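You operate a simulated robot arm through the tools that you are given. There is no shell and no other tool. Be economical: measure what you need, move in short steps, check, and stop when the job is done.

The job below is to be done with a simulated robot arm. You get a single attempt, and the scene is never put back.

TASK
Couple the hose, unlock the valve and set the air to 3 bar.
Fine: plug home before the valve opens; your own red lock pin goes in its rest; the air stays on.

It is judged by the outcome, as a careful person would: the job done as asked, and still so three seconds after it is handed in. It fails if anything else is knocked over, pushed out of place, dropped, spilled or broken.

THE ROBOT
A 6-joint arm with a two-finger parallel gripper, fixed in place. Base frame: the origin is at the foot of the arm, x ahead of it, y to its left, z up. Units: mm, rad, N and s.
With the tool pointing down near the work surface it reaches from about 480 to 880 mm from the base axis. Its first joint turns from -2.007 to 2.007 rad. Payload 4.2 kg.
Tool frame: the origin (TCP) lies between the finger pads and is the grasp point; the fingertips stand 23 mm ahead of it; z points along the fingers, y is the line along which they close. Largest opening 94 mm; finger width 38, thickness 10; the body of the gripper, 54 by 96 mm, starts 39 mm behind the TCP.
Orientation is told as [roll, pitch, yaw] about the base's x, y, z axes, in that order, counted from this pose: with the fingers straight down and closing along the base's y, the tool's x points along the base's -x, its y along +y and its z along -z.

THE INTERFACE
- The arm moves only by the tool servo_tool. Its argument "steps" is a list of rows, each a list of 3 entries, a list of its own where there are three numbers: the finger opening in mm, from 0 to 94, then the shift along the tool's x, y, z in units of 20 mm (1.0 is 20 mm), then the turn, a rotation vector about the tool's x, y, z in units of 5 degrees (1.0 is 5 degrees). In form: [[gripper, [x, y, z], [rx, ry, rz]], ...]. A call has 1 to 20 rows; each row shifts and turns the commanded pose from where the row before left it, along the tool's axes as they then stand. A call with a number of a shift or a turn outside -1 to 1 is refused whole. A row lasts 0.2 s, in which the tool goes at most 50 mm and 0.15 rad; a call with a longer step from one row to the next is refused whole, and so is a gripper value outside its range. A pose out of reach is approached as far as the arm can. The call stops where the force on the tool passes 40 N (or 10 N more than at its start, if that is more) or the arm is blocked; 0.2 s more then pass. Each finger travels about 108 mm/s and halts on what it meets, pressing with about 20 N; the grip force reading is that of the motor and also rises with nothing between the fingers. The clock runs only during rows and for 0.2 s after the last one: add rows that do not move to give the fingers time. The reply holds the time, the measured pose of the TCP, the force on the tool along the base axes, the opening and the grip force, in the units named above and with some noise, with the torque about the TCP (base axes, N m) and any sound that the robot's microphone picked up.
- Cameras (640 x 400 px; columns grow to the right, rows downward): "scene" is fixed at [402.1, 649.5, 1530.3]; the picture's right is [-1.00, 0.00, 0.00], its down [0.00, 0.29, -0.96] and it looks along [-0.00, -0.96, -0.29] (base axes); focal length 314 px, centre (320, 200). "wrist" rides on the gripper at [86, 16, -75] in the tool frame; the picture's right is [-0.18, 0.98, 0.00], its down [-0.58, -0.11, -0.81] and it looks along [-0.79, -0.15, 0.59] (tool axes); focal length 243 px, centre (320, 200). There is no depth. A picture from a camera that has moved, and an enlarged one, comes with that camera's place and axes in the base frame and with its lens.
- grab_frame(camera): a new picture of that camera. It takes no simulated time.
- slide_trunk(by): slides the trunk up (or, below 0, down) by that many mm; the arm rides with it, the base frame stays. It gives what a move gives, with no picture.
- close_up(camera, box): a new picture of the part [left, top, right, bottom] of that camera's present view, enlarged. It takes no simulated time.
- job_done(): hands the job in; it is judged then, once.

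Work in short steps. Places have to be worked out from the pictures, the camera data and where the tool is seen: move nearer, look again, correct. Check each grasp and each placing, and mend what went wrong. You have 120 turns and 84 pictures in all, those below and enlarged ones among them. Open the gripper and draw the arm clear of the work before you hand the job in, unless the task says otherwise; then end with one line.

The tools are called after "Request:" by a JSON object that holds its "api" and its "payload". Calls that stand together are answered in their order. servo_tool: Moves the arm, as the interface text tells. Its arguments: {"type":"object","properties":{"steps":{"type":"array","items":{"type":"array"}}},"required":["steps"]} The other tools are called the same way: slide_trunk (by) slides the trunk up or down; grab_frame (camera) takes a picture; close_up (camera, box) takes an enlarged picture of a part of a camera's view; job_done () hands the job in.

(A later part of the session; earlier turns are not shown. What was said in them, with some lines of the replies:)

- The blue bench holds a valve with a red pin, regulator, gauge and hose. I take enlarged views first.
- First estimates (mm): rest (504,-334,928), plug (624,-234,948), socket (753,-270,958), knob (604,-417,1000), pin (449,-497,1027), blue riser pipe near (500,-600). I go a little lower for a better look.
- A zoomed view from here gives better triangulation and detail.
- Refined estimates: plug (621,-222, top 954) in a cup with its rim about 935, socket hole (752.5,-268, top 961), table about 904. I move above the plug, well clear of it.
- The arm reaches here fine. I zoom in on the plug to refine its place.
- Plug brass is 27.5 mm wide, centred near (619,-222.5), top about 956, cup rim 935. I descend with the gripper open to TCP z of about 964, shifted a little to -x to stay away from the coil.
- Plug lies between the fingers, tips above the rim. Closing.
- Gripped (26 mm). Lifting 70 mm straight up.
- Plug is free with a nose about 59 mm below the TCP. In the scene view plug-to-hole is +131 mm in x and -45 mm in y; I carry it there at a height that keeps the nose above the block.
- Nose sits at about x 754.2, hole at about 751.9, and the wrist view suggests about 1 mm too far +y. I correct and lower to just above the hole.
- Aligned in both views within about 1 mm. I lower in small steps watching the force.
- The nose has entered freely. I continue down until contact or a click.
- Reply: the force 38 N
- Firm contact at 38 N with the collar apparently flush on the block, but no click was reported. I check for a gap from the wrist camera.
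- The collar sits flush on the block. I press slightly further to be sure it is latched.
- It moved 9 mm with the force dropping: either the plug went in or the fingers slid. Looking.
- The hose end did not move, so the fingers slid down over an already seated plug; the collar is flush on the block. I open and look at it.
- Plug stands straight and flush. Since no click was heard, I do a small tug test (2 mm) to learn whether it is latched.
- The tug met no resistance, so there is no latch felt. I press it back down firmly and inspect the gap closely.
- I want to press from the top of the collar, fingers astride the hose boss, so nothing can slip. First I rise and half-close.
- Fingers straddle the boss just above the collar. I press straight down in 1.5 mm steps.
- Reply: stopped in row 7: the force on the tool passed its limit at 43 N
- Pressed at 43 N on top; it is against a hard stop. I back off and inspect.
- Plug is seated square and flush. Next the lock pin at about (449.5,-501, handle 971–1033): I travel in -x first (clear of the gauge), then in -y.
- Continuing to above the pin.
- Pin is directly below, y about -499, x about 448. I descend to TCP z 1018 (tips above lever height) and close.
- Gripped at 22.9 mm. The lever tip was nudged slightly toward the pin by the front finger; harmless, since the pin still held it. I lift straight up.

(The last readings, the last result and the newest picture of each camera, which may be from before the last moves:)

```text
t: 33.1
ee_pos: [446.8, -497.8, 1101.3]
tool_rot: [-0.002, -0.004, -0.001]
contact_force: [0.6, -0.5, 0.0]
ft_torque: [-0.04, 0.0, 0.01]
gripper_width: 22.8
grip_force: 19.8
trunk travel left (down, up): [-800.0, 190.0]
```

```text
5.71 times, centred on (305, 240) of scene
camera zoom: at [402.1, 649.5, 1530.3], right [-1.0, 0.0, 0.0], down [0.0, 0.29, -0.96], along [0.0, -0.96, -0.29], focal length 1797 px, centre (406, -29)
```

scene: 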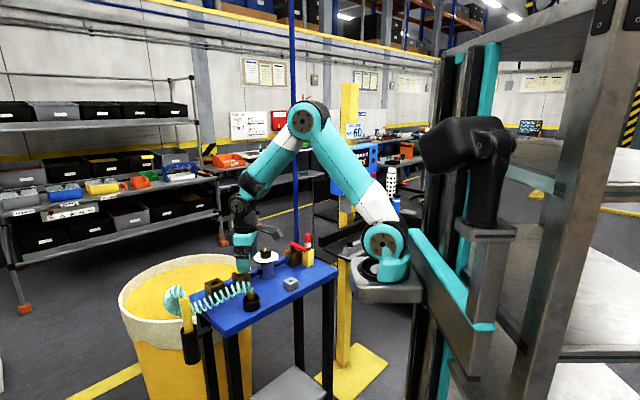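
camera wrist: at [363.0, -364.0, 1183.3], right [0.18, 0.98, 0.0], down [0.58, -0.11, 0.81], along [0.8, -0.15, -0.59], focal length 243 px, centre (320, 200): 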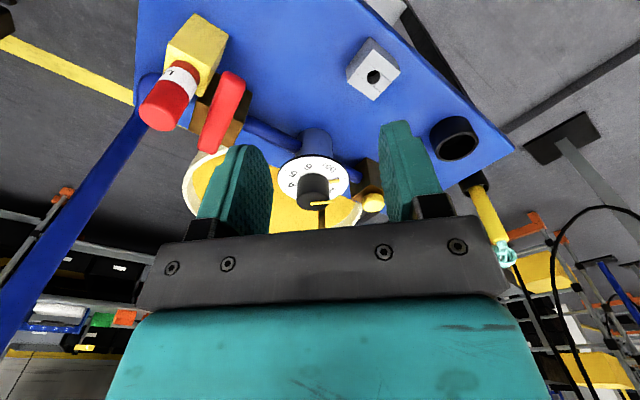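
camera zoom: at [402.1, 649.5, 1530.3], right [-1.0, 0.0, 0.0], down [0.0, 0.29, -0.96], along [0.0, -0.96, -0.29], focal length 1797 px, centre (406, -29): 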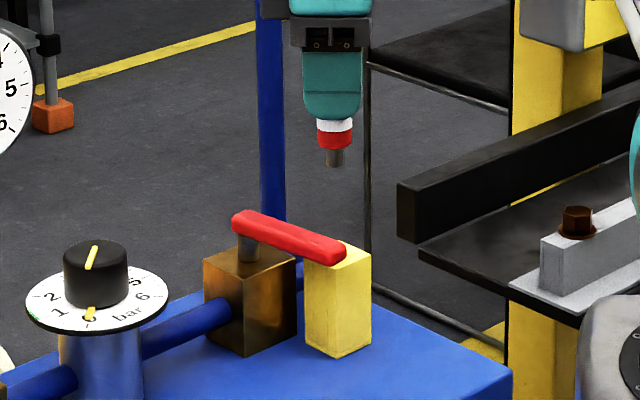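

Pin is out; its short shaft ends 62 mm below the TCP. I carry it over the grey rest at (504.4,-333.5, top 930).

Request:
{"api": "servo_tool", "payload": {"steps": [[10, [-0.3, 0.9, 0], [0, 0, 0]], [10, [-0.3, 0.9, 0], [0, 0, 0]], [10, [-0.3, 0.9, 0], [0, 0, 0]], [10, [-0.3, 0.9, 0], [0, 0, 0]], [10, [-0.3, 0.9, 0], [0, 0, 0]], [10, [-0.3, 0.9, 0], [0, 0, 0]], [10, [-0.3, 0.9, 0], [0, 0, 0]], [10, [-0.3, 0.9, 0], [0, 0, 0]], [10, [-0.3, 1, 0.9], [0, 0, 0]], [10, [0, 0, 0.9], [0, 0, 0]], [10, [0, 0, 0.9], [0, 0, 0]], [10, [0, 0, 0.9], [0, 0, 0]], [10, [0, 0, 0.9], [0, 0, 0]], [10, [0, 0, 0], [0, 0, 0]]]}}

Request:
{"api": "close_up", "payload": {"camera": "scene", "box": [268, 260, 308, 300]}}

Request:
{"api": "close_up", "payload": {"camera": "wrist", "box": [240, 20, 400, 180]}}

```text
t: 36.1
ee_pos: [502.6, -333.9, 1012.5]
tool_rot: [-0.003, -0.007, 0.0]
contact_force: [-0.1, 0.1, -0.2]
ft_torque: [0.02, 0.0, -0.02]
gripper_width: 22.9
grip_force: 19.7
trunk travel left (down, up): [-800.0, 190.0]
```

```text
10.00 times, centred on (288, 280) of scene
camera zoom: at [402.1, 649.5, 1530.3], right [-1.0, 0.0, 0.0], down [0.0, 0.29, -0.96], along [0.0, -0.96, -0.29], focal length 3145 px, centre (640, -600)
```

zoom: 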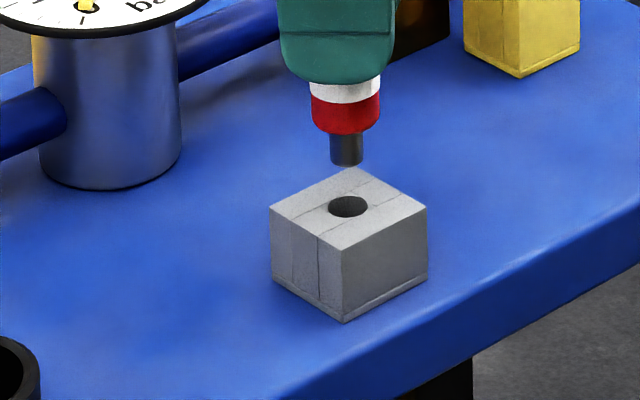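

```text
2.50 times, centred on (320, 100) of wrist
camera zoom: at [415.6, -317.8, 1084.8], right [0.18, 0.98, 0.0], down [0.58, -0.11, 0.81], along [0.8, -0.15, -0.59], focal length 606 px, centre (320, 450)
```

zoom: 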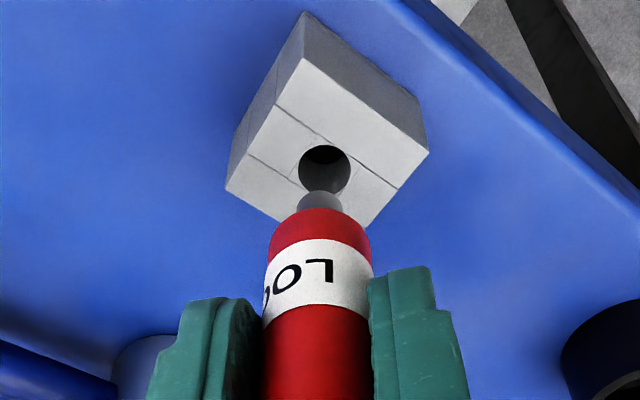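

Aligned to under 1 mm; I nudge +0.6 mm in y and lower gently.

Request:
{"api": "servo_tool", "payload": {"steps": [[10, [0, 0.03, 0.3], [0, 0, 0]], [10, [0, 0, 0.3], [0, 0, 0]], [10, [0, 0, 0.25], [0, 0, 0]], [10, [0, 0, 0.2], [0, 0, 0]], [10, [0, 0, 0], [0, 0, 0]]]}}

Request:
{"api": "close_up", "payload": {"camera": "scene", "box": [268, 260, 308, 300]}}

```text
t: 37.3
ee_pos: [502.2, -332.8, 989.8]
tool_rot: [-0.002, -0.005, 0.0]
contact_force: [-0.3, 0.9, -0.5]
ft_torque: [0.02, -0.04, -0.02]
gripper_width: 22.8
grip_force: 20.4
trunk travel left (down, up): [-800.0, 190.0]
```

```text
10.00 times, centred on (288, 280) of scene
camera zoom: at [402.1, 649.5, 1530.3], right [-1.0, 0.0, 0.0], down [0.0, 0.29, -0.96], along [0.0, -0.96, -0.29], focal length 3145 px, centre (640, -600)
```

zoom: 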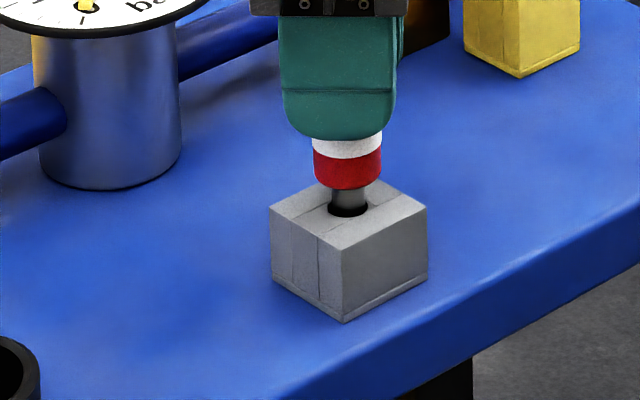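

Shaft is entering the hole with no force. I continue until it seats.

Request:
{"api": "servo_tool", "payload": {"steps": [[10, [0, 0, 0.15], [0, 0, 0]], [10, [0, 0, 0.15], [0, 0, 0]], [10, [0, 0, 0.12], [0, 0, 0]], [10, [0, 0, 0.1], [0, 0, 0]], [10, [0, 0, 0], [0, 0, 0]]]}}

Request:
{"api": "close_up", "payload": {"camera": "scene", "box": [268, 260, 308, 300]}}

```text
t: 38.5
ee_pos: [502.6, -334.1, 980.0]
tool_rot: [-0.001, -0.006, 0.001]
contact_force: [-1.9, 2.4, -0.2]
ft_torque: [0.1, 0.08, -0.03]
gripper_width: 22.7
grip_force: 20.0
trunk travel left (down, up): [-800.0, 190.0]
```

```text
10.00 times, centred on (288, 280) of scene
camera zoom: at [402.1, 649.5, 1530.3], right [-1.0, 0.0, 0.0], down [0.0, 0.29, -0.96], along [0.0, -0.96, -0.29], focal length 3145 px, centre (640, -600)
```

zoom: 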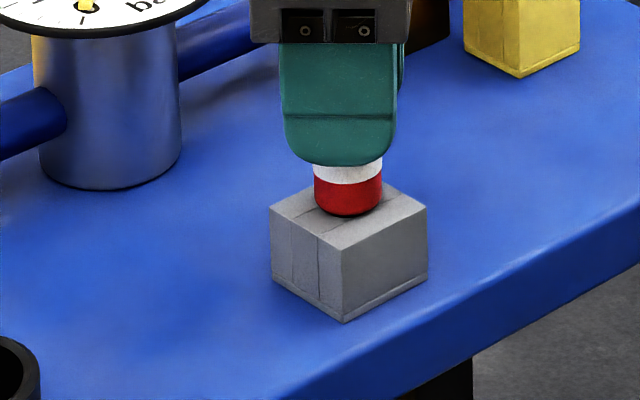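

About 3 mm remain; I lower on until contact.

Request:
{"api": "servo_tool", "payload": {"steps": [[10, [0, 0, 0.08], [0, 0, 0]], [10, [0, 0, 0.08], [0, 0, 0]], [10, [0, 0, 0.05], [0, 0, 0]], [10, [0, 0, 0], [0, 0, 0]]]}}

Request:
{"api": "close_up", "payload": {"camera": "scene", "box": [268, 260, 308, 300]}}

```text
t: 39.5
ee_pos: [502.3, -334.1, 976.3]
tool_rot: [-0.004, -0.008, 0.001]
contact_force: [-0.3, 0.8, 18.3]
ft_torque: [0.06, -0.06, -0.02]
gripper_width: 22.8
grip_force: 20.1
trunk travel left (down, up): [-800.0, 190.0]
```

```text
10.00 times, centred on (288, 280) of scene
camera zoom: at [402.1, 649.5, 1530.3], right [-1.0, 0.0, 0.0], down [0.0, 0.29, -0.96], along [0.0, -0.96, -0.29], focal length 3145 px, centre (640, -600)
```

zoom: 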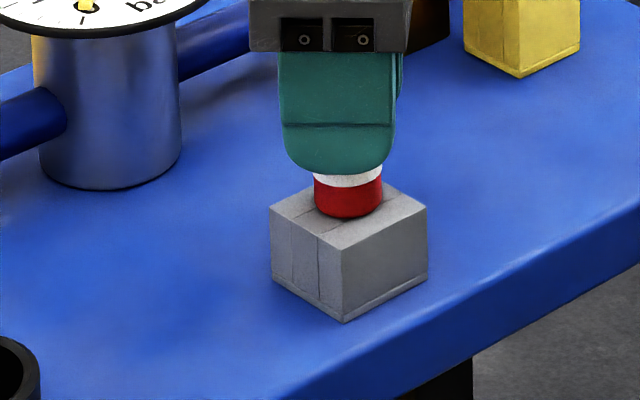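

Seated on the rest (18 N reaction). I release and rise.

Request:
{"api": "servo_tool", "payload": {"steps": [[30, [0, 0, 0], [0, 0, 0]], [60, [0, 0, 0], [0, 0, 0]], [60, [0, 0, -0.6], [0, 0, 0]], [60, [0, 0, -1], [0, 0, 0]], [60, [0, 0, -1], [0, 0, 0]], [60, [0, 0, -1], [0, 0, 0]], [60, [0, 0, -1], [0, 0, 0]], [60, [0, 0, -1], [0, 0, 0]], [60, [0, 0, -0.6], [0, 0, 0]], [60, [0, 0, 0], [0, 0, 0]]]}}

Request:
{"api": "close_up", "payload": {"camera": "scene", "box": [200, 190, 340, 300]}}

Request:
{"api": "close_up", "payload": {"camera": "wrist", "box": [120, 0, 420, 200]}}

```text
t: 41.7
ee_pos: [501.3, -333.4, 1098.3]
tool_rot: [-0.002, -0.006, 0.0]
contact_force: [-0.1, -0.7, 0.4]
ft_torque: [-0.02, 0.01, -0.01]
gripper_width: 59.7
grip_force: 0.2
trunk travel left (down, up): [-800.0, 190.0]
```

```text
3.64 times, centred on (270, 245) of scene
camera zoom: at [402.1, 649.5, 1530.3], right [-1.0, 0.0, 0.0], down [0.0, 0.29, -0.96], along [0.0, -0.96, -0.29], focal length 1144 px, centre (502, 36)
```

zoom: 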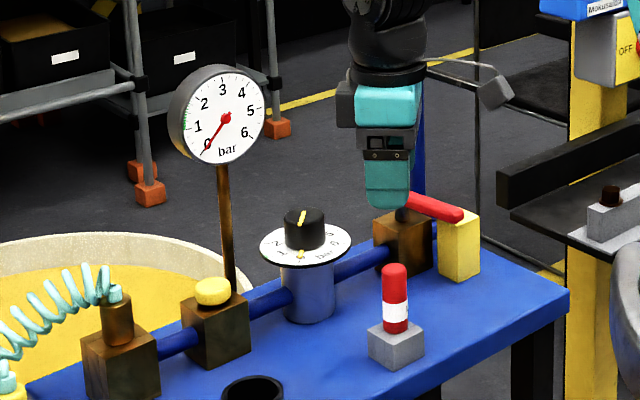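

```text
2.00 times, centred on (270, 100) of wrist
camera zoom: at [414.9, -318.1, 1171.9], right [0.18, 0.98, 0.0], down [0.58, -0.11, 0.81], along [0.8, -0.15, -0.59], focal length 485 px, centre (420, 400)
```

zoom: 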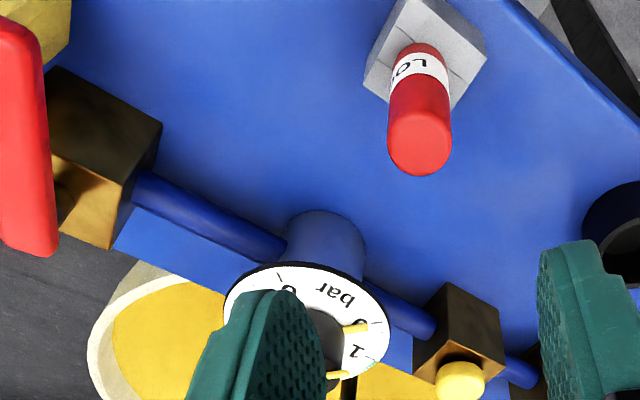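

Pin stands upright in its rest. Now the lever: pivot about (512,-506), lever at roughly 157°, to be pushed counter-clockwise over the yellow block to about 225°. I close the gripper and hover beside its tip.

Request:
{"api": "servo_tool", "payload": {"steps": [[30, [0, -1, 0], [0, 0, 0]], [0, [0.3, -1, 0], [0, 0, 0]], [0, [0.3, -1, 0.5], [0, 0, 0]], [0, [0.28, -1, 0.5], [0, 0, 0]], [0, [0, -1, 0.5], [0, 0, 0]], [0, [0, -0.8, 0.5], [0, 0, 0]], [0, [0, 0, 0], [0, 0, 0]]]}}

Request:
{"api": "close_up", "payload": {"camera": "wrist", "box": [190, 0, 390, 200]}}

Request:
{"api": "close_up", "payload": {"camera": "scene", "box": [275, 215, 325, 265]}}

```text
t: 43.3
ee_pos: [483.1, -450.3, 1058.9]
tool_rot: [-0.001, -0.005, -0.001]
contact_force: [-0.1, -0.2, -0.7]
ft_torque: [-0.02, 0.02, 0.01]
gripper_width: 0.2
grip_force: 20.0
trunk travel left (down, up): [-800.0, 190.0]
```

```text
2.00 times, centred on (290, 100) of wrist
camera zoom: at [397.8, -434.0, 1131.7], right [0.18, 0.98, 0.0], down [0.58, -0.11, 0.81], along [0.8, -0.15, -0.59], focal length 485 px, centre (380, 400)
```

zoom: 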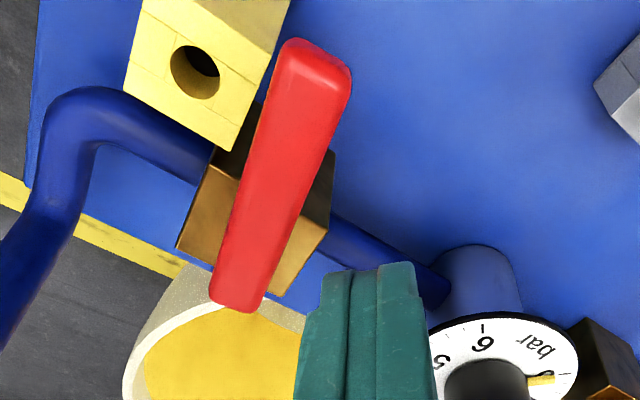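

```text
8.00 times, centred on (300, 240) of scene
camera zoom: at [402.1, 649.5, 1530.3], right [-1.0, 0.0, 0.0], down [0.0, 0.29, -0.96], along [0.0, -0.96, -0.29], focal length 2516 px, centre (480, -120)
```

zoom: 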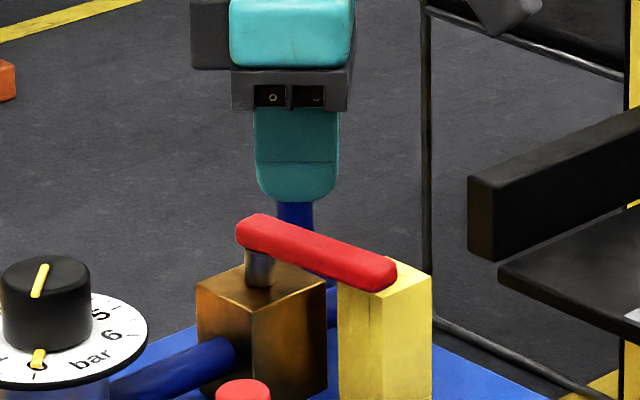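

Refined: lever pivot (511.5,-510), length about 80, angle 144°, height about 978–990. I back off a little, descend beside it to tips at 976, and start the push along an arc.

Request:
{"api": "servo_tool", "payload": {"steps": [[0, [-0.4, 0.4, 0], [0, 0, 0]], [0, [0, 0, 1], [0, 0, 0]], [0, [0, 0, 1], [0, 0, 0]], [0, [0, 0, 1], [0, 0, 0]], [0, [0, 0, 0], [0, 0, 0]], [0, [0.57, -0.5, 0], [0, 0, 0]], [0, [0.4, -0.36, 0], [0, 0, 0]], [0, [0.4, -0.36, 0], [0, 0, 0]], [0, [0.5, -0.9, 0], [0, 0, 0]]]}}

Request:
{"api": "close_up", "payload": {"camera": "scene", "box": [200, 190, 340, 300]}}

```text
t: 45.3
ee_pos: [455.9, -484.4, 998.7]
tool_rot: [-0.002, -0.005, 0.0]
contact_force: [-0.5, -0.8, -0.3]
ft_torque: [-0.01, 0.0, -0.02]
gripper_width: 0.0
grip_force: 20.6
trunk travel left (down, up): [-800.0, 190.0]
```

```text
3.64 times, centred on (270, 245) of scene
camera zoom: at [402.1, 649.5, 1530.3], right [-1.0, 0.0, 0.0], down [0.0, 0.29, -0.96], along [0.0, -0.96, -0.29], focal length 1144 px, centre (502, 36)
```

zoom: 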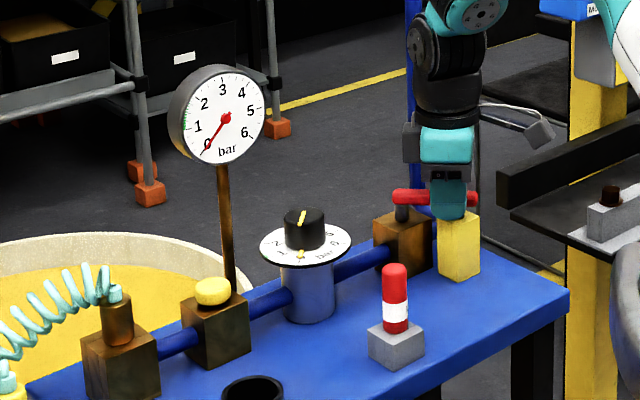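

The lever is swinging freely. Continuing the arc toward the pipe line.

Request:
{"api": "servo_tool", "payload": {"steps": [[0, [0.35, -0.7, 0], [0, 0, 0]], [0, [0.12, -0.66, 0], [0, 0, 0]], [0, [-0.05, -0.74, 0], [0, 0, 0]], [0, [-0.12, -0.41, 0], [0, 0, 0]], [0, [0, 0, 0], [0, 0, 0]]]}}

Request:
{"api": "close_up", "payload": {"camera": "scene", "box": [200, 190, 340, 300]}}

Request:
{"api": "grab_frame", "payload": {"camera": "wrist"}}

```text
t: 46.5
ee_pos: [449.0, -530.1, 999.7]
tool_rot: [0.009, -0.005, 0.003]
contact_force: [-8.8, 37.2, 5.8]
ft_torque: [0.34, 0.0, 0.54]
gripper_width: 0.2
grip_force: 20.1
trunk travel left (down, up): [-800.0, 190.0]
```

```text
3.64 times, centred on (270, 245) of scene
camera zoom: at [402.1, 649.5, 1530.3], right [-1.0, 0.0, 0.0], down [0.0, 0.29, -0.96], along [0.0, -0.96, -0.29], focal length 1144 px, centre (502, 36)
```

zoom: 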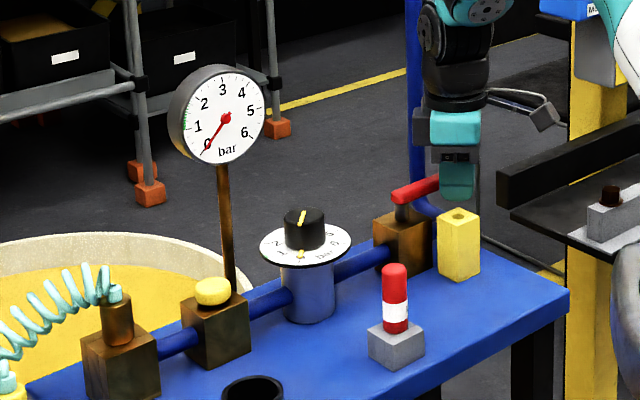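

```text
30 pictures are left
camera wrist: at [362.1, -515.3, 1072.8], right [0.18, 0.98, 0.01], down [0.58, -0.11, 0.81], along [0.79, -0.14, -0.59], focal length 243 px, centre (320, 200)
```

wrist: 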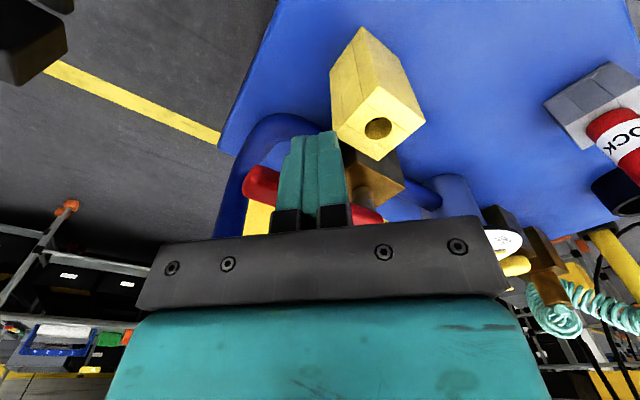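

Lever is at its hard stop along the pipe (37 N): valve open. I withdraw, and go to a hover near the knob, staying away from the gauge.

Request:
{"api": "servo_tool", "payload": {"steps": [[0, [0.1, 0.6, 0], [0, 0, 0]], [0, [0, 0.2, -1], [0, 0, 0]], [0, [0, 0, -1], [0, 0, 0]], [0, [0, 0, -1], [0, 0, 0]], [0, [0, 0, -1], [0, 0, 0]], [0, [0, 0, -1], [0, 0, 0]], [70, [-0.6, 1, 0], [0, 0, 0]], [70, [-0.6, 1, 0], [0, 0, 0]], [70, [-0.6, 1, 0], [0, 0, -1]], [70, [-0.6, 1, 0], [0, 0, -1]], [70, [-0.6, 1, 0], [0, 0, -1]], [70, [0, 0, 0], [0, 0, -1]], [70, [0, 0, 0], [0, 0, -1]], [70, [0, 0, 0], [0, 0, -1]], [70, [0, 0, 0], [0, 0, -1]], [70, [0, 0, 0], [0, -1, 0]], [70, [0, 0, 0], [0, -1, 0]], [70, [0, 0, 0], [0, -1, 0]], [70, [0, 0, 0], [0, -1, 0]], [70, [0, 0, 0], [0, 0, 0]]]}}

Request:
{"api": "grab_frame", "payload": {"camera": "scene"}}

Request:
{"api": "grab_frame", "payload": {"camera": "wrist"}}

```text
t: 50.7
ee_pos: [501.2, -414.8, 1100.5]
tool_rot: [-0.005, -0.353, 0.613]
contact_force: [0.2, 0.0, 0.2]
ft_torque: [0.03, 0.0, -0.05]
gripper_width: 70.0
grip_force: 0.2
trunk travel left (down, up): [-800.0, 190.0]
```

```text
29 pictures are left
```

scene: 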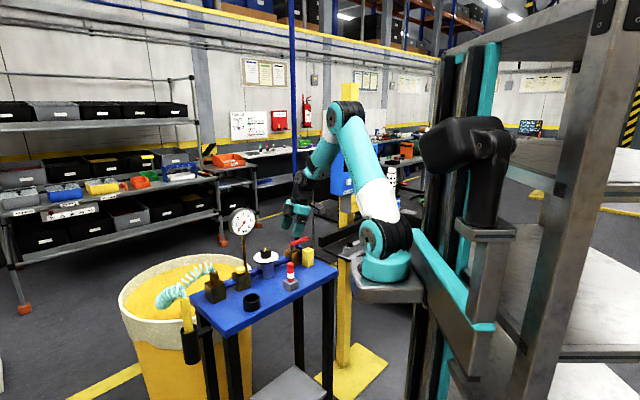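

```text
28 pictures are left
camera wrist: at [404.2, -463.4, 1138.2], right [-0.42, 0.9, 0.06], down [0.28, 0.07, 0.96], along [0.86, 0.42, -0.28], focal length 243 px, centre (320, 200)
```

wrist: 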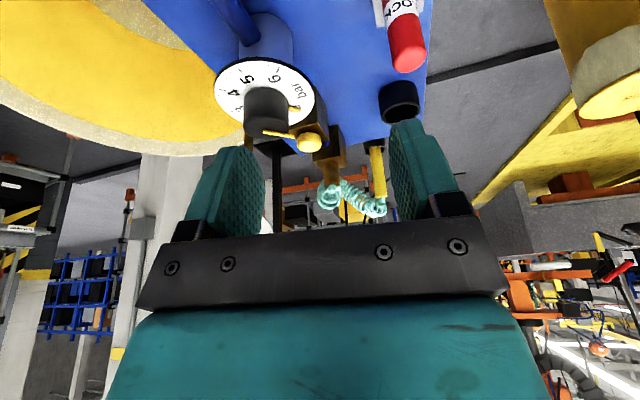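

The tool is yawed +35° and leaned back 20° from the gauge. I move to about 45 mm above the knob grip pose and check alignment.

Request:
{"api": "servo_tool", "payload": {"steps": [[70, [-0.62, -0.62, 0.71], [0, 0, 0]], [70, [-0.62, -0.62, 0.71], [0, 0, 0]], [70, [-0.62, -0.62, 0.71], [0, 0, 0]], [70, [-0.62, -0.62, 0.71], [0, 0, 0]], [70, [-0.62, -0.62, 0.71], [0, 0, 0]], [70, [0, 0, 0], [0, 0, 0]]]}}

Request:
{"api": "close_up", "payload": {"camera": "scene", "box": [220, 195, 300, 275]}}

Request:
{"api": "grab_frame", "payload": {"camera": "wrist"}}

```text
t: 52.1
ee_pos: [605.8, -419.3, 1053.5]
tool_rot: [-0.004, -0.353, 0.613]
contact_force: [-0.3, -0.7, 0.6]
ft_torque: [0.0, 0.0, -0.01]
gripper_width: 70.1
grip_force: 0.0
trunk travel left (down, up): [-800.0, 190.0]
```

```text
5.00 times, centred on (260, 235) of scene
camera zoom: at [402.1, 649.5, 1530.3], right [-1.0, 0.0, 0.0], down [0.0, 0.29, -0.96], along [0.0, -0.96, -0.29], focal length 1573 px, centre (620, 25)
```

zoom: 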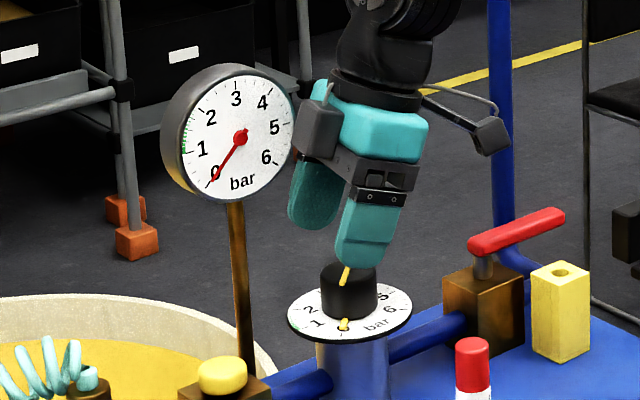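

```text
26 pictures are left
camera wrist: at [509.4, -466.9, 1092.5], right [-0.42, 0.9, 0.06], down [0.28, 0.07, 0.96], along [0.86, 0.42, -0.28], focal length 243 px, centre (320, 200)
```

wrist: 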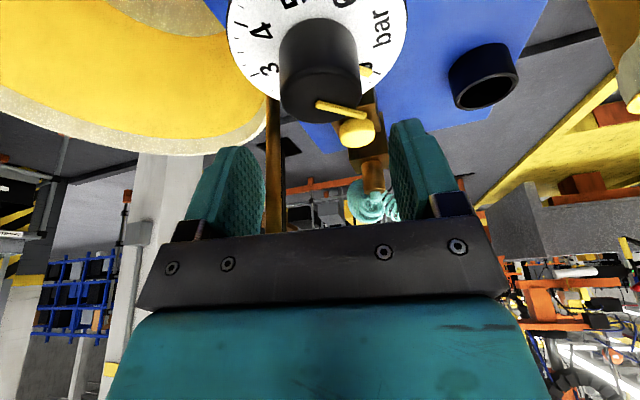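

Alignment looks good and the gripper is clear of the gauge. I descend to the grip height and close on the knob.

Request:
{"api": "servo_tool", "payload": {"steps": [[70, [0.26, 0.03, 0.64], [0, 0, 0]], [70, [0.26, 0.03, 0.64], [0, 0, 0]], [70, [0.26, 0.03, 0.64], [0, 0, 0]], [70, [0, 0, 0], [0, 0, 0]], [50, [0, 0, 0], [0, 0, 0]], [20, [0, 0, 0], [0, 0, 0]], [20, [0, 0, 0], [0, 0, 0]], [20, [0, 0, 0], [0, 0, 0]]]}}

Request:
{"api": "close_up", "payload": {"camera": "scene", "box": [220, 195, 300, 275]}}

```text
t: 53.9
ee_pos: [602.6, -416.7, 1012.9]
tool_rot: [0.0, -0.352, 0.612]
contact_force: [-11.4, 14.4, -0.5]
ft_torque: [1.22, 0.42, 0.0]
gripper_width: 41.6
grip_force: 44.5
trunk travel left (down, up): [-800.0, 190.0]
```

```text
5.00 times, centred on (260, 235) of scene
camera zoom: at [402.1, 649.5, 1530.3], right [-1.0, 0.0, 0.0], down [0.0, 0.29, -0.96], along [0.0, -0.96, -0.29], focal length 1573 px, centre (620, 25)
```

zoom: 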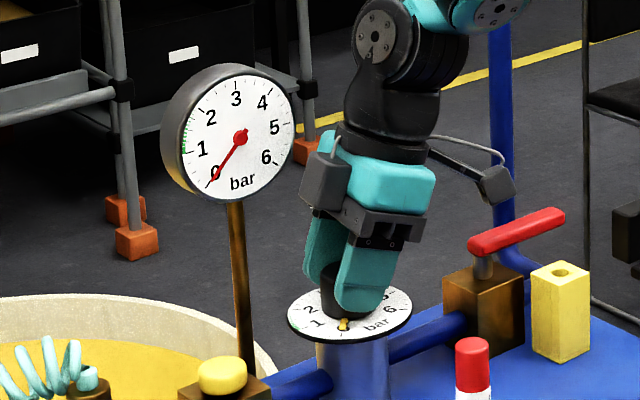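

Gripped 41.6 mm; an 18 N side load means the centre is about 1–2 mm off along tool +y. I ease that and make a first 15° clockwise turn.

Request:
{"api": "servo_tool", "payload": {"steps": [[30, [0, 0.08, 0], [0, 0, 0]], [30, [0, 0, 0], [0.342, 0, 0.94]], [30, [0, 0, 0], [0.342, 0, 0.94]], [30, [0, 0, 0], [0.342, 0, 0.94]], [30, [0, 0, 0], [0, 0, 0]]]}}

Request:
{"api": "close_up", "payload": {"camera": "scene", "box": [220, 195, 300, 275]}}

```text
t: 55.1
ee_pos: [603.6, -416.1, 1014.5]
tool_rot: [-0.008, -0.356, 0.351]
contact_force: [-1.3, 5.7, 2.6]
ft_torque: [-0.01, 1.17, 0.0]
gripper_width: 41.5
grip_force: 45.1
trunk travel left (down, up): [-800.0, 190.0]
```

```text
5.00 times, centred on (260, 235) of scene
camera zoom: at [402.1, 649.5, 1530.3], right [-1.0, 0.0, 0.0], down [0.0, 0.29, -0.96], along [0.0, -0.96, -0.29], focal length 1573 px, centre (620, 25)
```

zoom: 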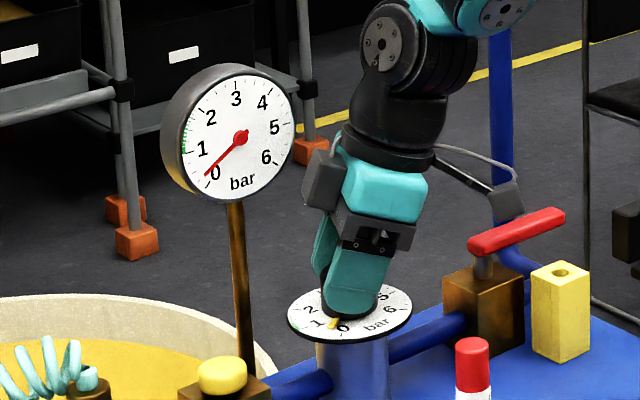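

The knob turns and the gauge needle starts to rise. I continue 50° clockwise.

Request:
{"api": "servo_tool", "payload": {"steps": [[30, [0, 0, 0], [0.342, 0, 0.94]], [30, [0, 0, 0], [0.342, 0, 0.94]], [30, [0, 0, 0], [0.342, 0, 0.94]], [30, [0, 0, 0], [0.342, 0, 0.94]], [30, [0, 0, 0], [0.342, 0, 0.94]], [30, [0, 0, 0], [0.342, 0, 0.94]], [30, [0, 0, 0], [0.342, 0, 0.94]], [30, [0, 0, 0], [0.342, 0, 0.94]], [30, [0, 0, 0], [0.342, 0, 0.94]], [30, [0, 0, 0], [0.342, 0, 0.94]], [30, [0, 0, 0], [0, 0, 0]]]}}

Request:
{"api": "close_up", "payload": {"camera": "scene", "box": [220, 195, 300, 275]}}

```text
t: 57.5
ee_pos: [602.9, -417.2, 1015.2]
tool_rot: [0.001, -0.358, -0.525]
contact_force: [3.7, -5.1, 20.3]
ft_torque: [-0.54, 0.36, 0.0]
gripper_width: 41.7
grip_force: 45.1
trunk travel left (down, up): [-800.0, 190.0]
```

```text
5.00 times, centred on (260, 235) of scene
camera zoom: at [402.1, 649.5, 1530.3], right [-1.0, 0.0, 0.0], down [0.0, 0.29, -0.96], along [0.0, -0.96, -0.29], focal length 1573 px, centre (620, 25)
```

zoom: 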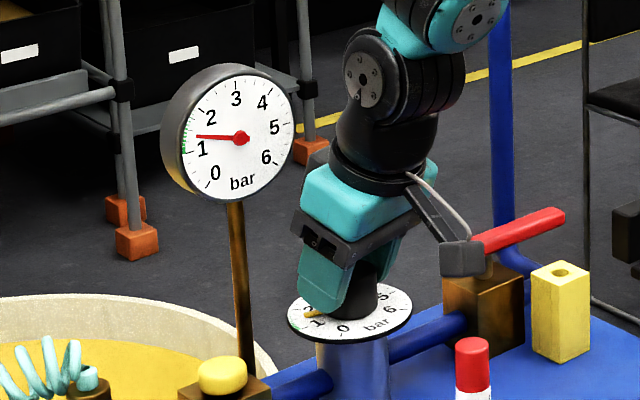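

Gauge shows about 1.4 bar after 65°. I release, raise 3 mm (the fingertips seem to touch the dial plate), turn back 70° and regrip.

Request:
{"api": "servo_tool", "payload": {"steps": [[70, [0, 0, 0], [0, 0, 0]], [70, [-0.05, 0, -0.14], [0, 0, 0]], [70, [0, 0, 0], [-0.342, 0, -0.94]], [70, [0, 0, 0], [-0.342, 0, -0.94]], [70, [0, 0, 0], [-0.342, 0, -0.94]], [70, [0, 0, 0], [-0.342, 0, -0.94]], [70, [0, 0, 0], [-0.342, 0, -0.94]], [70, [0, 0, 0], [-0.342, 0, -0.94]], [70, [0, 0, 0], [-0.342, 0, -0.94]], [70, [0, 0, 0], [-0.342, 0, -0.94]], [70, [0, 0, 0], [-0.342, 0, -0.94]], [70, [0, 0, 0], [-0.342, 0, -0.94]], [70, [0, 0, 0], [-0.342, 0, -0.94]], [70, [0, 0, 0], [-0.342, 0, -0.94]], [70, [0, 0, 0], [-0.342, 0, -0.94]], [70, [0, 0, 0], [-0.342, 0, -0.94]], [70, [0, 0, 0], [0, 0, 0]], [30, [0, 0, 0], [0, 0, 0]], [30, [0, 0, 0], [0, 0, 0]], [30, [0, 0, 0], [0, 0, 0]]]}}

Request:
{"api": "close_up", "payload": {"camera": "scene", "box": [220, 195, 300, 275]}}

```text
t: 61.7
ee_pos: [601.3, -417.4, 1016.3]
tool_rot: [-0.004, -0.353, 0.699]
contact_force: [2.7, -2.0, 1.6]
ft_torque: [0.46, 0.37, -0.01]
gripper_width: 41.8
grip_force: 44.5
trunk travel left (down, up): [-800.0, 190.0]
```

```text
5.00 times, centred on (260, 235) of scene
camera zoom: at [402.1, 649.5, 1530.3], right [-1.0, 0.0, 0.0], down [0.0, 0.29, -0.96], along [0.0, -0.96, -0.29], focal length 1573 px, centre (620, 25)
```

zoom: 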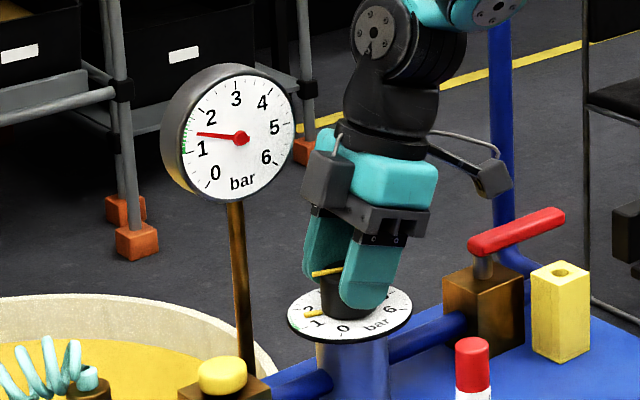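

Regripped, gauge holding near 1.5. I turn another 60° clockwise.

Request:
{"api": "servo_tool", "payload": {"steps": [[30, [0, 0, 0], [0.342, 0, 0.94]], [30, [0, 0, 0], [0.342, 0, 0.94]], [30, [0, 0, 0], [0.342, 0, 0.94]], [30, [0, 0, 0], [0.342, 0, 0.94]], [30, [0, 0, 0], [0.342, 0, 0.94]], [30, [0, 0, 0], [0.342, 0, 0.94]], [30, [0, 0, 0], [0.342, 0, 0.94]], [30, [0, 0, 0], [0.342, 0, 0.94]], [30, [0, 0, 0], [0.342, 0, 0.94]], [30, [0, 0, 0], [0.342, 0, 0.94]], [30, [0, 0, 0], [0.342, 0, 0.94]], [30, [0, 0, 0], [0.342, 0, 0.94]], [30, [0, 0, 0], [0, 0, 0]], [30, [0, 0, 0], [0, 0, 0]], [30, [0, 0, 0], [0, 0, 0]]]}}

Request:
{"api": "close_up", "payload": {"camera": "scene", "box": [230, 198, 270, 238]}}

```text
t: 64.9
ee_pos: [601.6, -416.9, 1016.1]
tool_rot: [0.0, -0.355, -0.349]
contact_force: [-15.0, 0.9, -19.5]
ft_torque: [-0.55, 0.43, 0.0]
gripper_width: 41.8
grip_force: 44.2
trunk travel left (down, up): [-800.0, 190.0]
```

```text
10.00 times, centred on (250, 218) of scene
camera zoom: at [402.1, 649.5, 1530.3], right [-1.0, 0.0, 0.0], down [0.0, 0.29, -0.96], along [0.0, -0.96, -0.29], focal length 3145 px, centre (1020, 20)
```

zoom: 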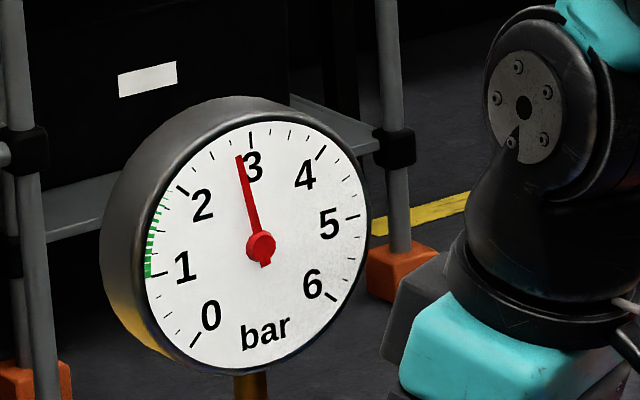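

Needle reads about 2.84. I turn about 7° more.

Request:
{"api": "servo_tool", "payload": {"steps": [[30, [0, 0, 0], [0.342, 0, 0.94]], [30, [0, 0, 0], [0.13, 0, 0.36]], [30, [0, 0, 0], [0, 0, 0]], [30, [0, 0, 0], [0, 0, 0]], [30, [0, 0, 0], [0, 0, 0]]]}}

Request:
{"api": "close_up", "payload": {"camera": "scene", "box": [230, 198, 270, 238]}}

```text
t: 66.1
ee_pos: [600.8, -416.2, 1015.4]
tool_rot: [0.003, -0.354, -0.472]
contact_force: [-18.0, 0.3, -18.2]
ft_torque: [-0.13, 0.79, 0.0]
gripper_width: 41.6
grip_force: 44.5
trunk travel left (down, up): [-800.0, 190.0]
```

```text
10.00 times, centred on (250, 218) of scene
camera zoom: at [402.1, 649.5, 1530.3], right [-1.0, 0.0, 0.0], down [0.0, 0.29, -0.96], along [0.0, -0.96, -0.29], focal length 3145 px, centre (1020, 20)
```

zoom: 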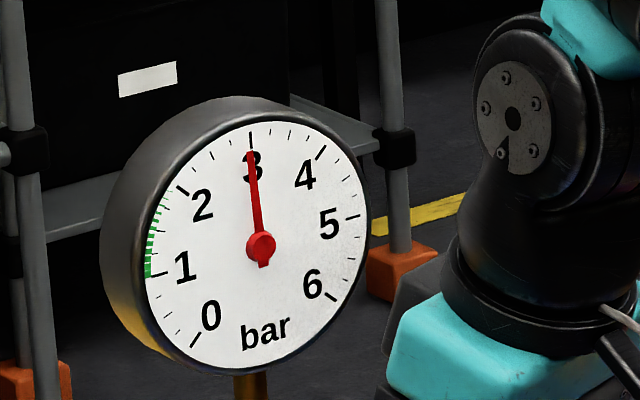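

Needle is exactly on 3. I open and withdraw along the tool axis, away from the gauge.

Request:
{"api": "servo_tool", "payload": {"steps": [[50, [0, 0, 0], [0, 0, 0]], [70, [0, 0, 0], [0, 0, 0]], [70, [0, 0, -0.7], [0, 0, 0]], [70, [0, 0, -1], [0, 0, 0]], [70, [0, 0, -1], [0, 0, 0]], [70, [0, 0, -1], [0, 0, 0]], [70, [0, 0, -1], [0, 0, 0]], [70, [0, 0, -1], [0, 0, 0]], [70, [0, 0, -1], [0, 0, 0]], [70, [0, 0, 0], [0, 0, 0]]]}}

Request:
{"api": "close_up", "payload": {"camera": "scene", "box": [230, 198, 270, 238]}}

Request:
{"api": "close_up", "payload": {"camera": "scene", "box": [150, 180, 350, 320]}}

```text
t: 68.3
ee_pos: [559.8, -396.1, 1143.6]
tool_rot: [0.002, -0.355, -0.472]
contact_force: [-0.5, 0.0, 0.8]
ft_torque: [-0.01, 0.03, 0.02]
gripper_width: 69.9
grip_force: 0.0
trunk travel left (down, up): [-800.0, 190.0]
```

```text
10.00 times, centred on (250, 218) of scene
camera zoom: at [402.1, 649.5, 1530.3], right [-1.0, 0.0, 0.0], down [0.0, 0.29, -0.96], along [0.0, -0.96, -0.29], focal length 3145 px, centre (1020, 20)
```

zoom: 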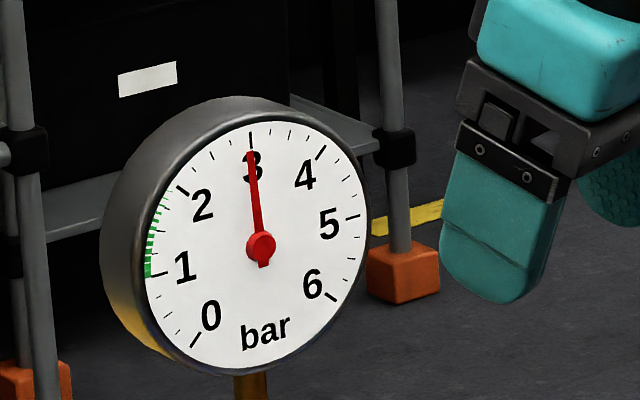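

```text
2.86 times, centred on (250, 250) of scene
camera zoom: at [402.1, 649.5, 1530.3], right [-1.0, 0.0, 0.0], down [0.0, 0.29, -0.96], along [0.0, -0.96, -0.29], focal length 899 px, centre (520, 57)
```

zoom: 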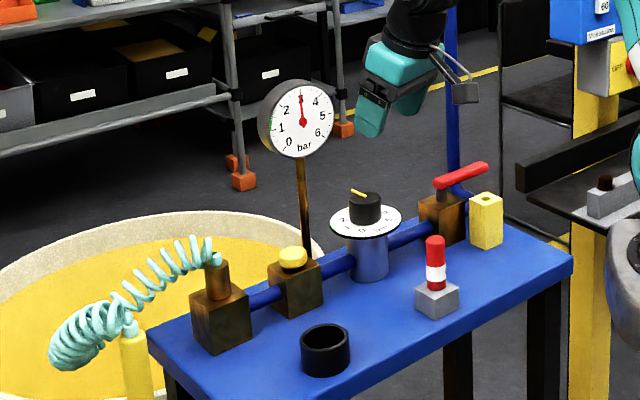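

Gauge holds 3 bar, plug and pin are in place, the lever is open. I draw the arm further clear, wait about two seconds and check once more.

Request:
{"api": "servo_tool", "payload": {"steps": [[70, [0, 0, -1], [0, 0, 0]], [70, [0, 0, -1], [0, 0, 0]], [70, [0, 0, -1], [0, 0, 0]], [70, [0, 0, -1], [0, 0, 0]], [70, [0, 0, -1], [0, 0, 0]], [70, [0, 0, 0], [0, 0, 0]], [70, [0, 0, 0], [0, 0, 0]], [70, [0, 0, 0], [0, 0, 0]], [70, [0, 0, 0], [0, 0, 0]], [70, [0, 0, 0], [0, 0, 0]], [70, [0, 0, 0], [0, 0, 0]], [70, [0, 0, 0], [0, 0, 0]], [70, [0, 0, 0], [0, 0, 0]], [70, [0, 0, 0], [0, 0, 0]], [70, [0, 0, 0], [0, 0, 0]]]}}

Request:
{"api": "close_up", "payload": {"camera": "scene", "box": [180, 195, 320, 305]}}

Request:
{"api": "close_up", "payload": {"camera": "scene", "box": [195, 250, 235, 290]}}

```text
t: 71.5
ee_pos: [528.5, -377.7, 1235.3]
tool_rot: [0.002, -0.355, -0.47]
contact_force: [-0.1, -0.4, -0.3]
ft_torque: [-0.02, 0.0, 0.03]
gripper_width: 70.0
grip_force: 0.2
trunk travel left (down, up): [-800.0, 190.0]
```

```text
3.64 times, centred on (250, 250) of scene
camera zoom: at [402.1, 649.5, 1530.3], right [-1.0, 0.0, 0.0], down [0.0, 0.29, -0.96], along [0.0, -0.96, -0.29], focal length 1144 px, centre (574, 18)
```

zoom: 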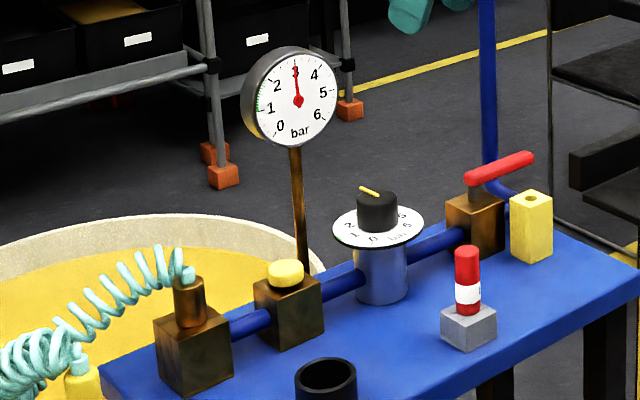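

```text
10.00 times, centred on (215, 270) of scene
camera zoom: at [402.1, 649.5, 1530.3], right [-1.0, 0.0, 0.0], down [0.0, 0.29, -0.96], along [0.0, -0.96, -0.29], focal length 3145 px, centre (1370, -500)
```

zoom: 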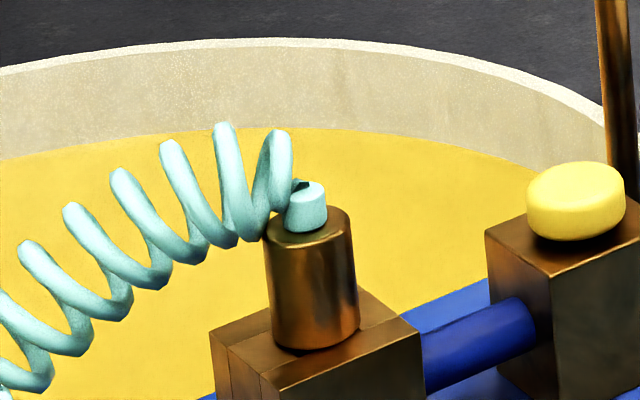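

Everything is stable: plug flush, pin in its rest, valve open, gauge at 3 bar. Handing in.

Request:
{"api": "job_done", "payload": {}}

```text
The job is handed in.
```

The hose is coupled, the valve is unlocked and open, the red lock pin is in its rest, and the gauge reads 3 bar with the air on. The plug is fully seated but gave no click: an early 2 mm tug met no resistance, and it stayed put once under pressure.
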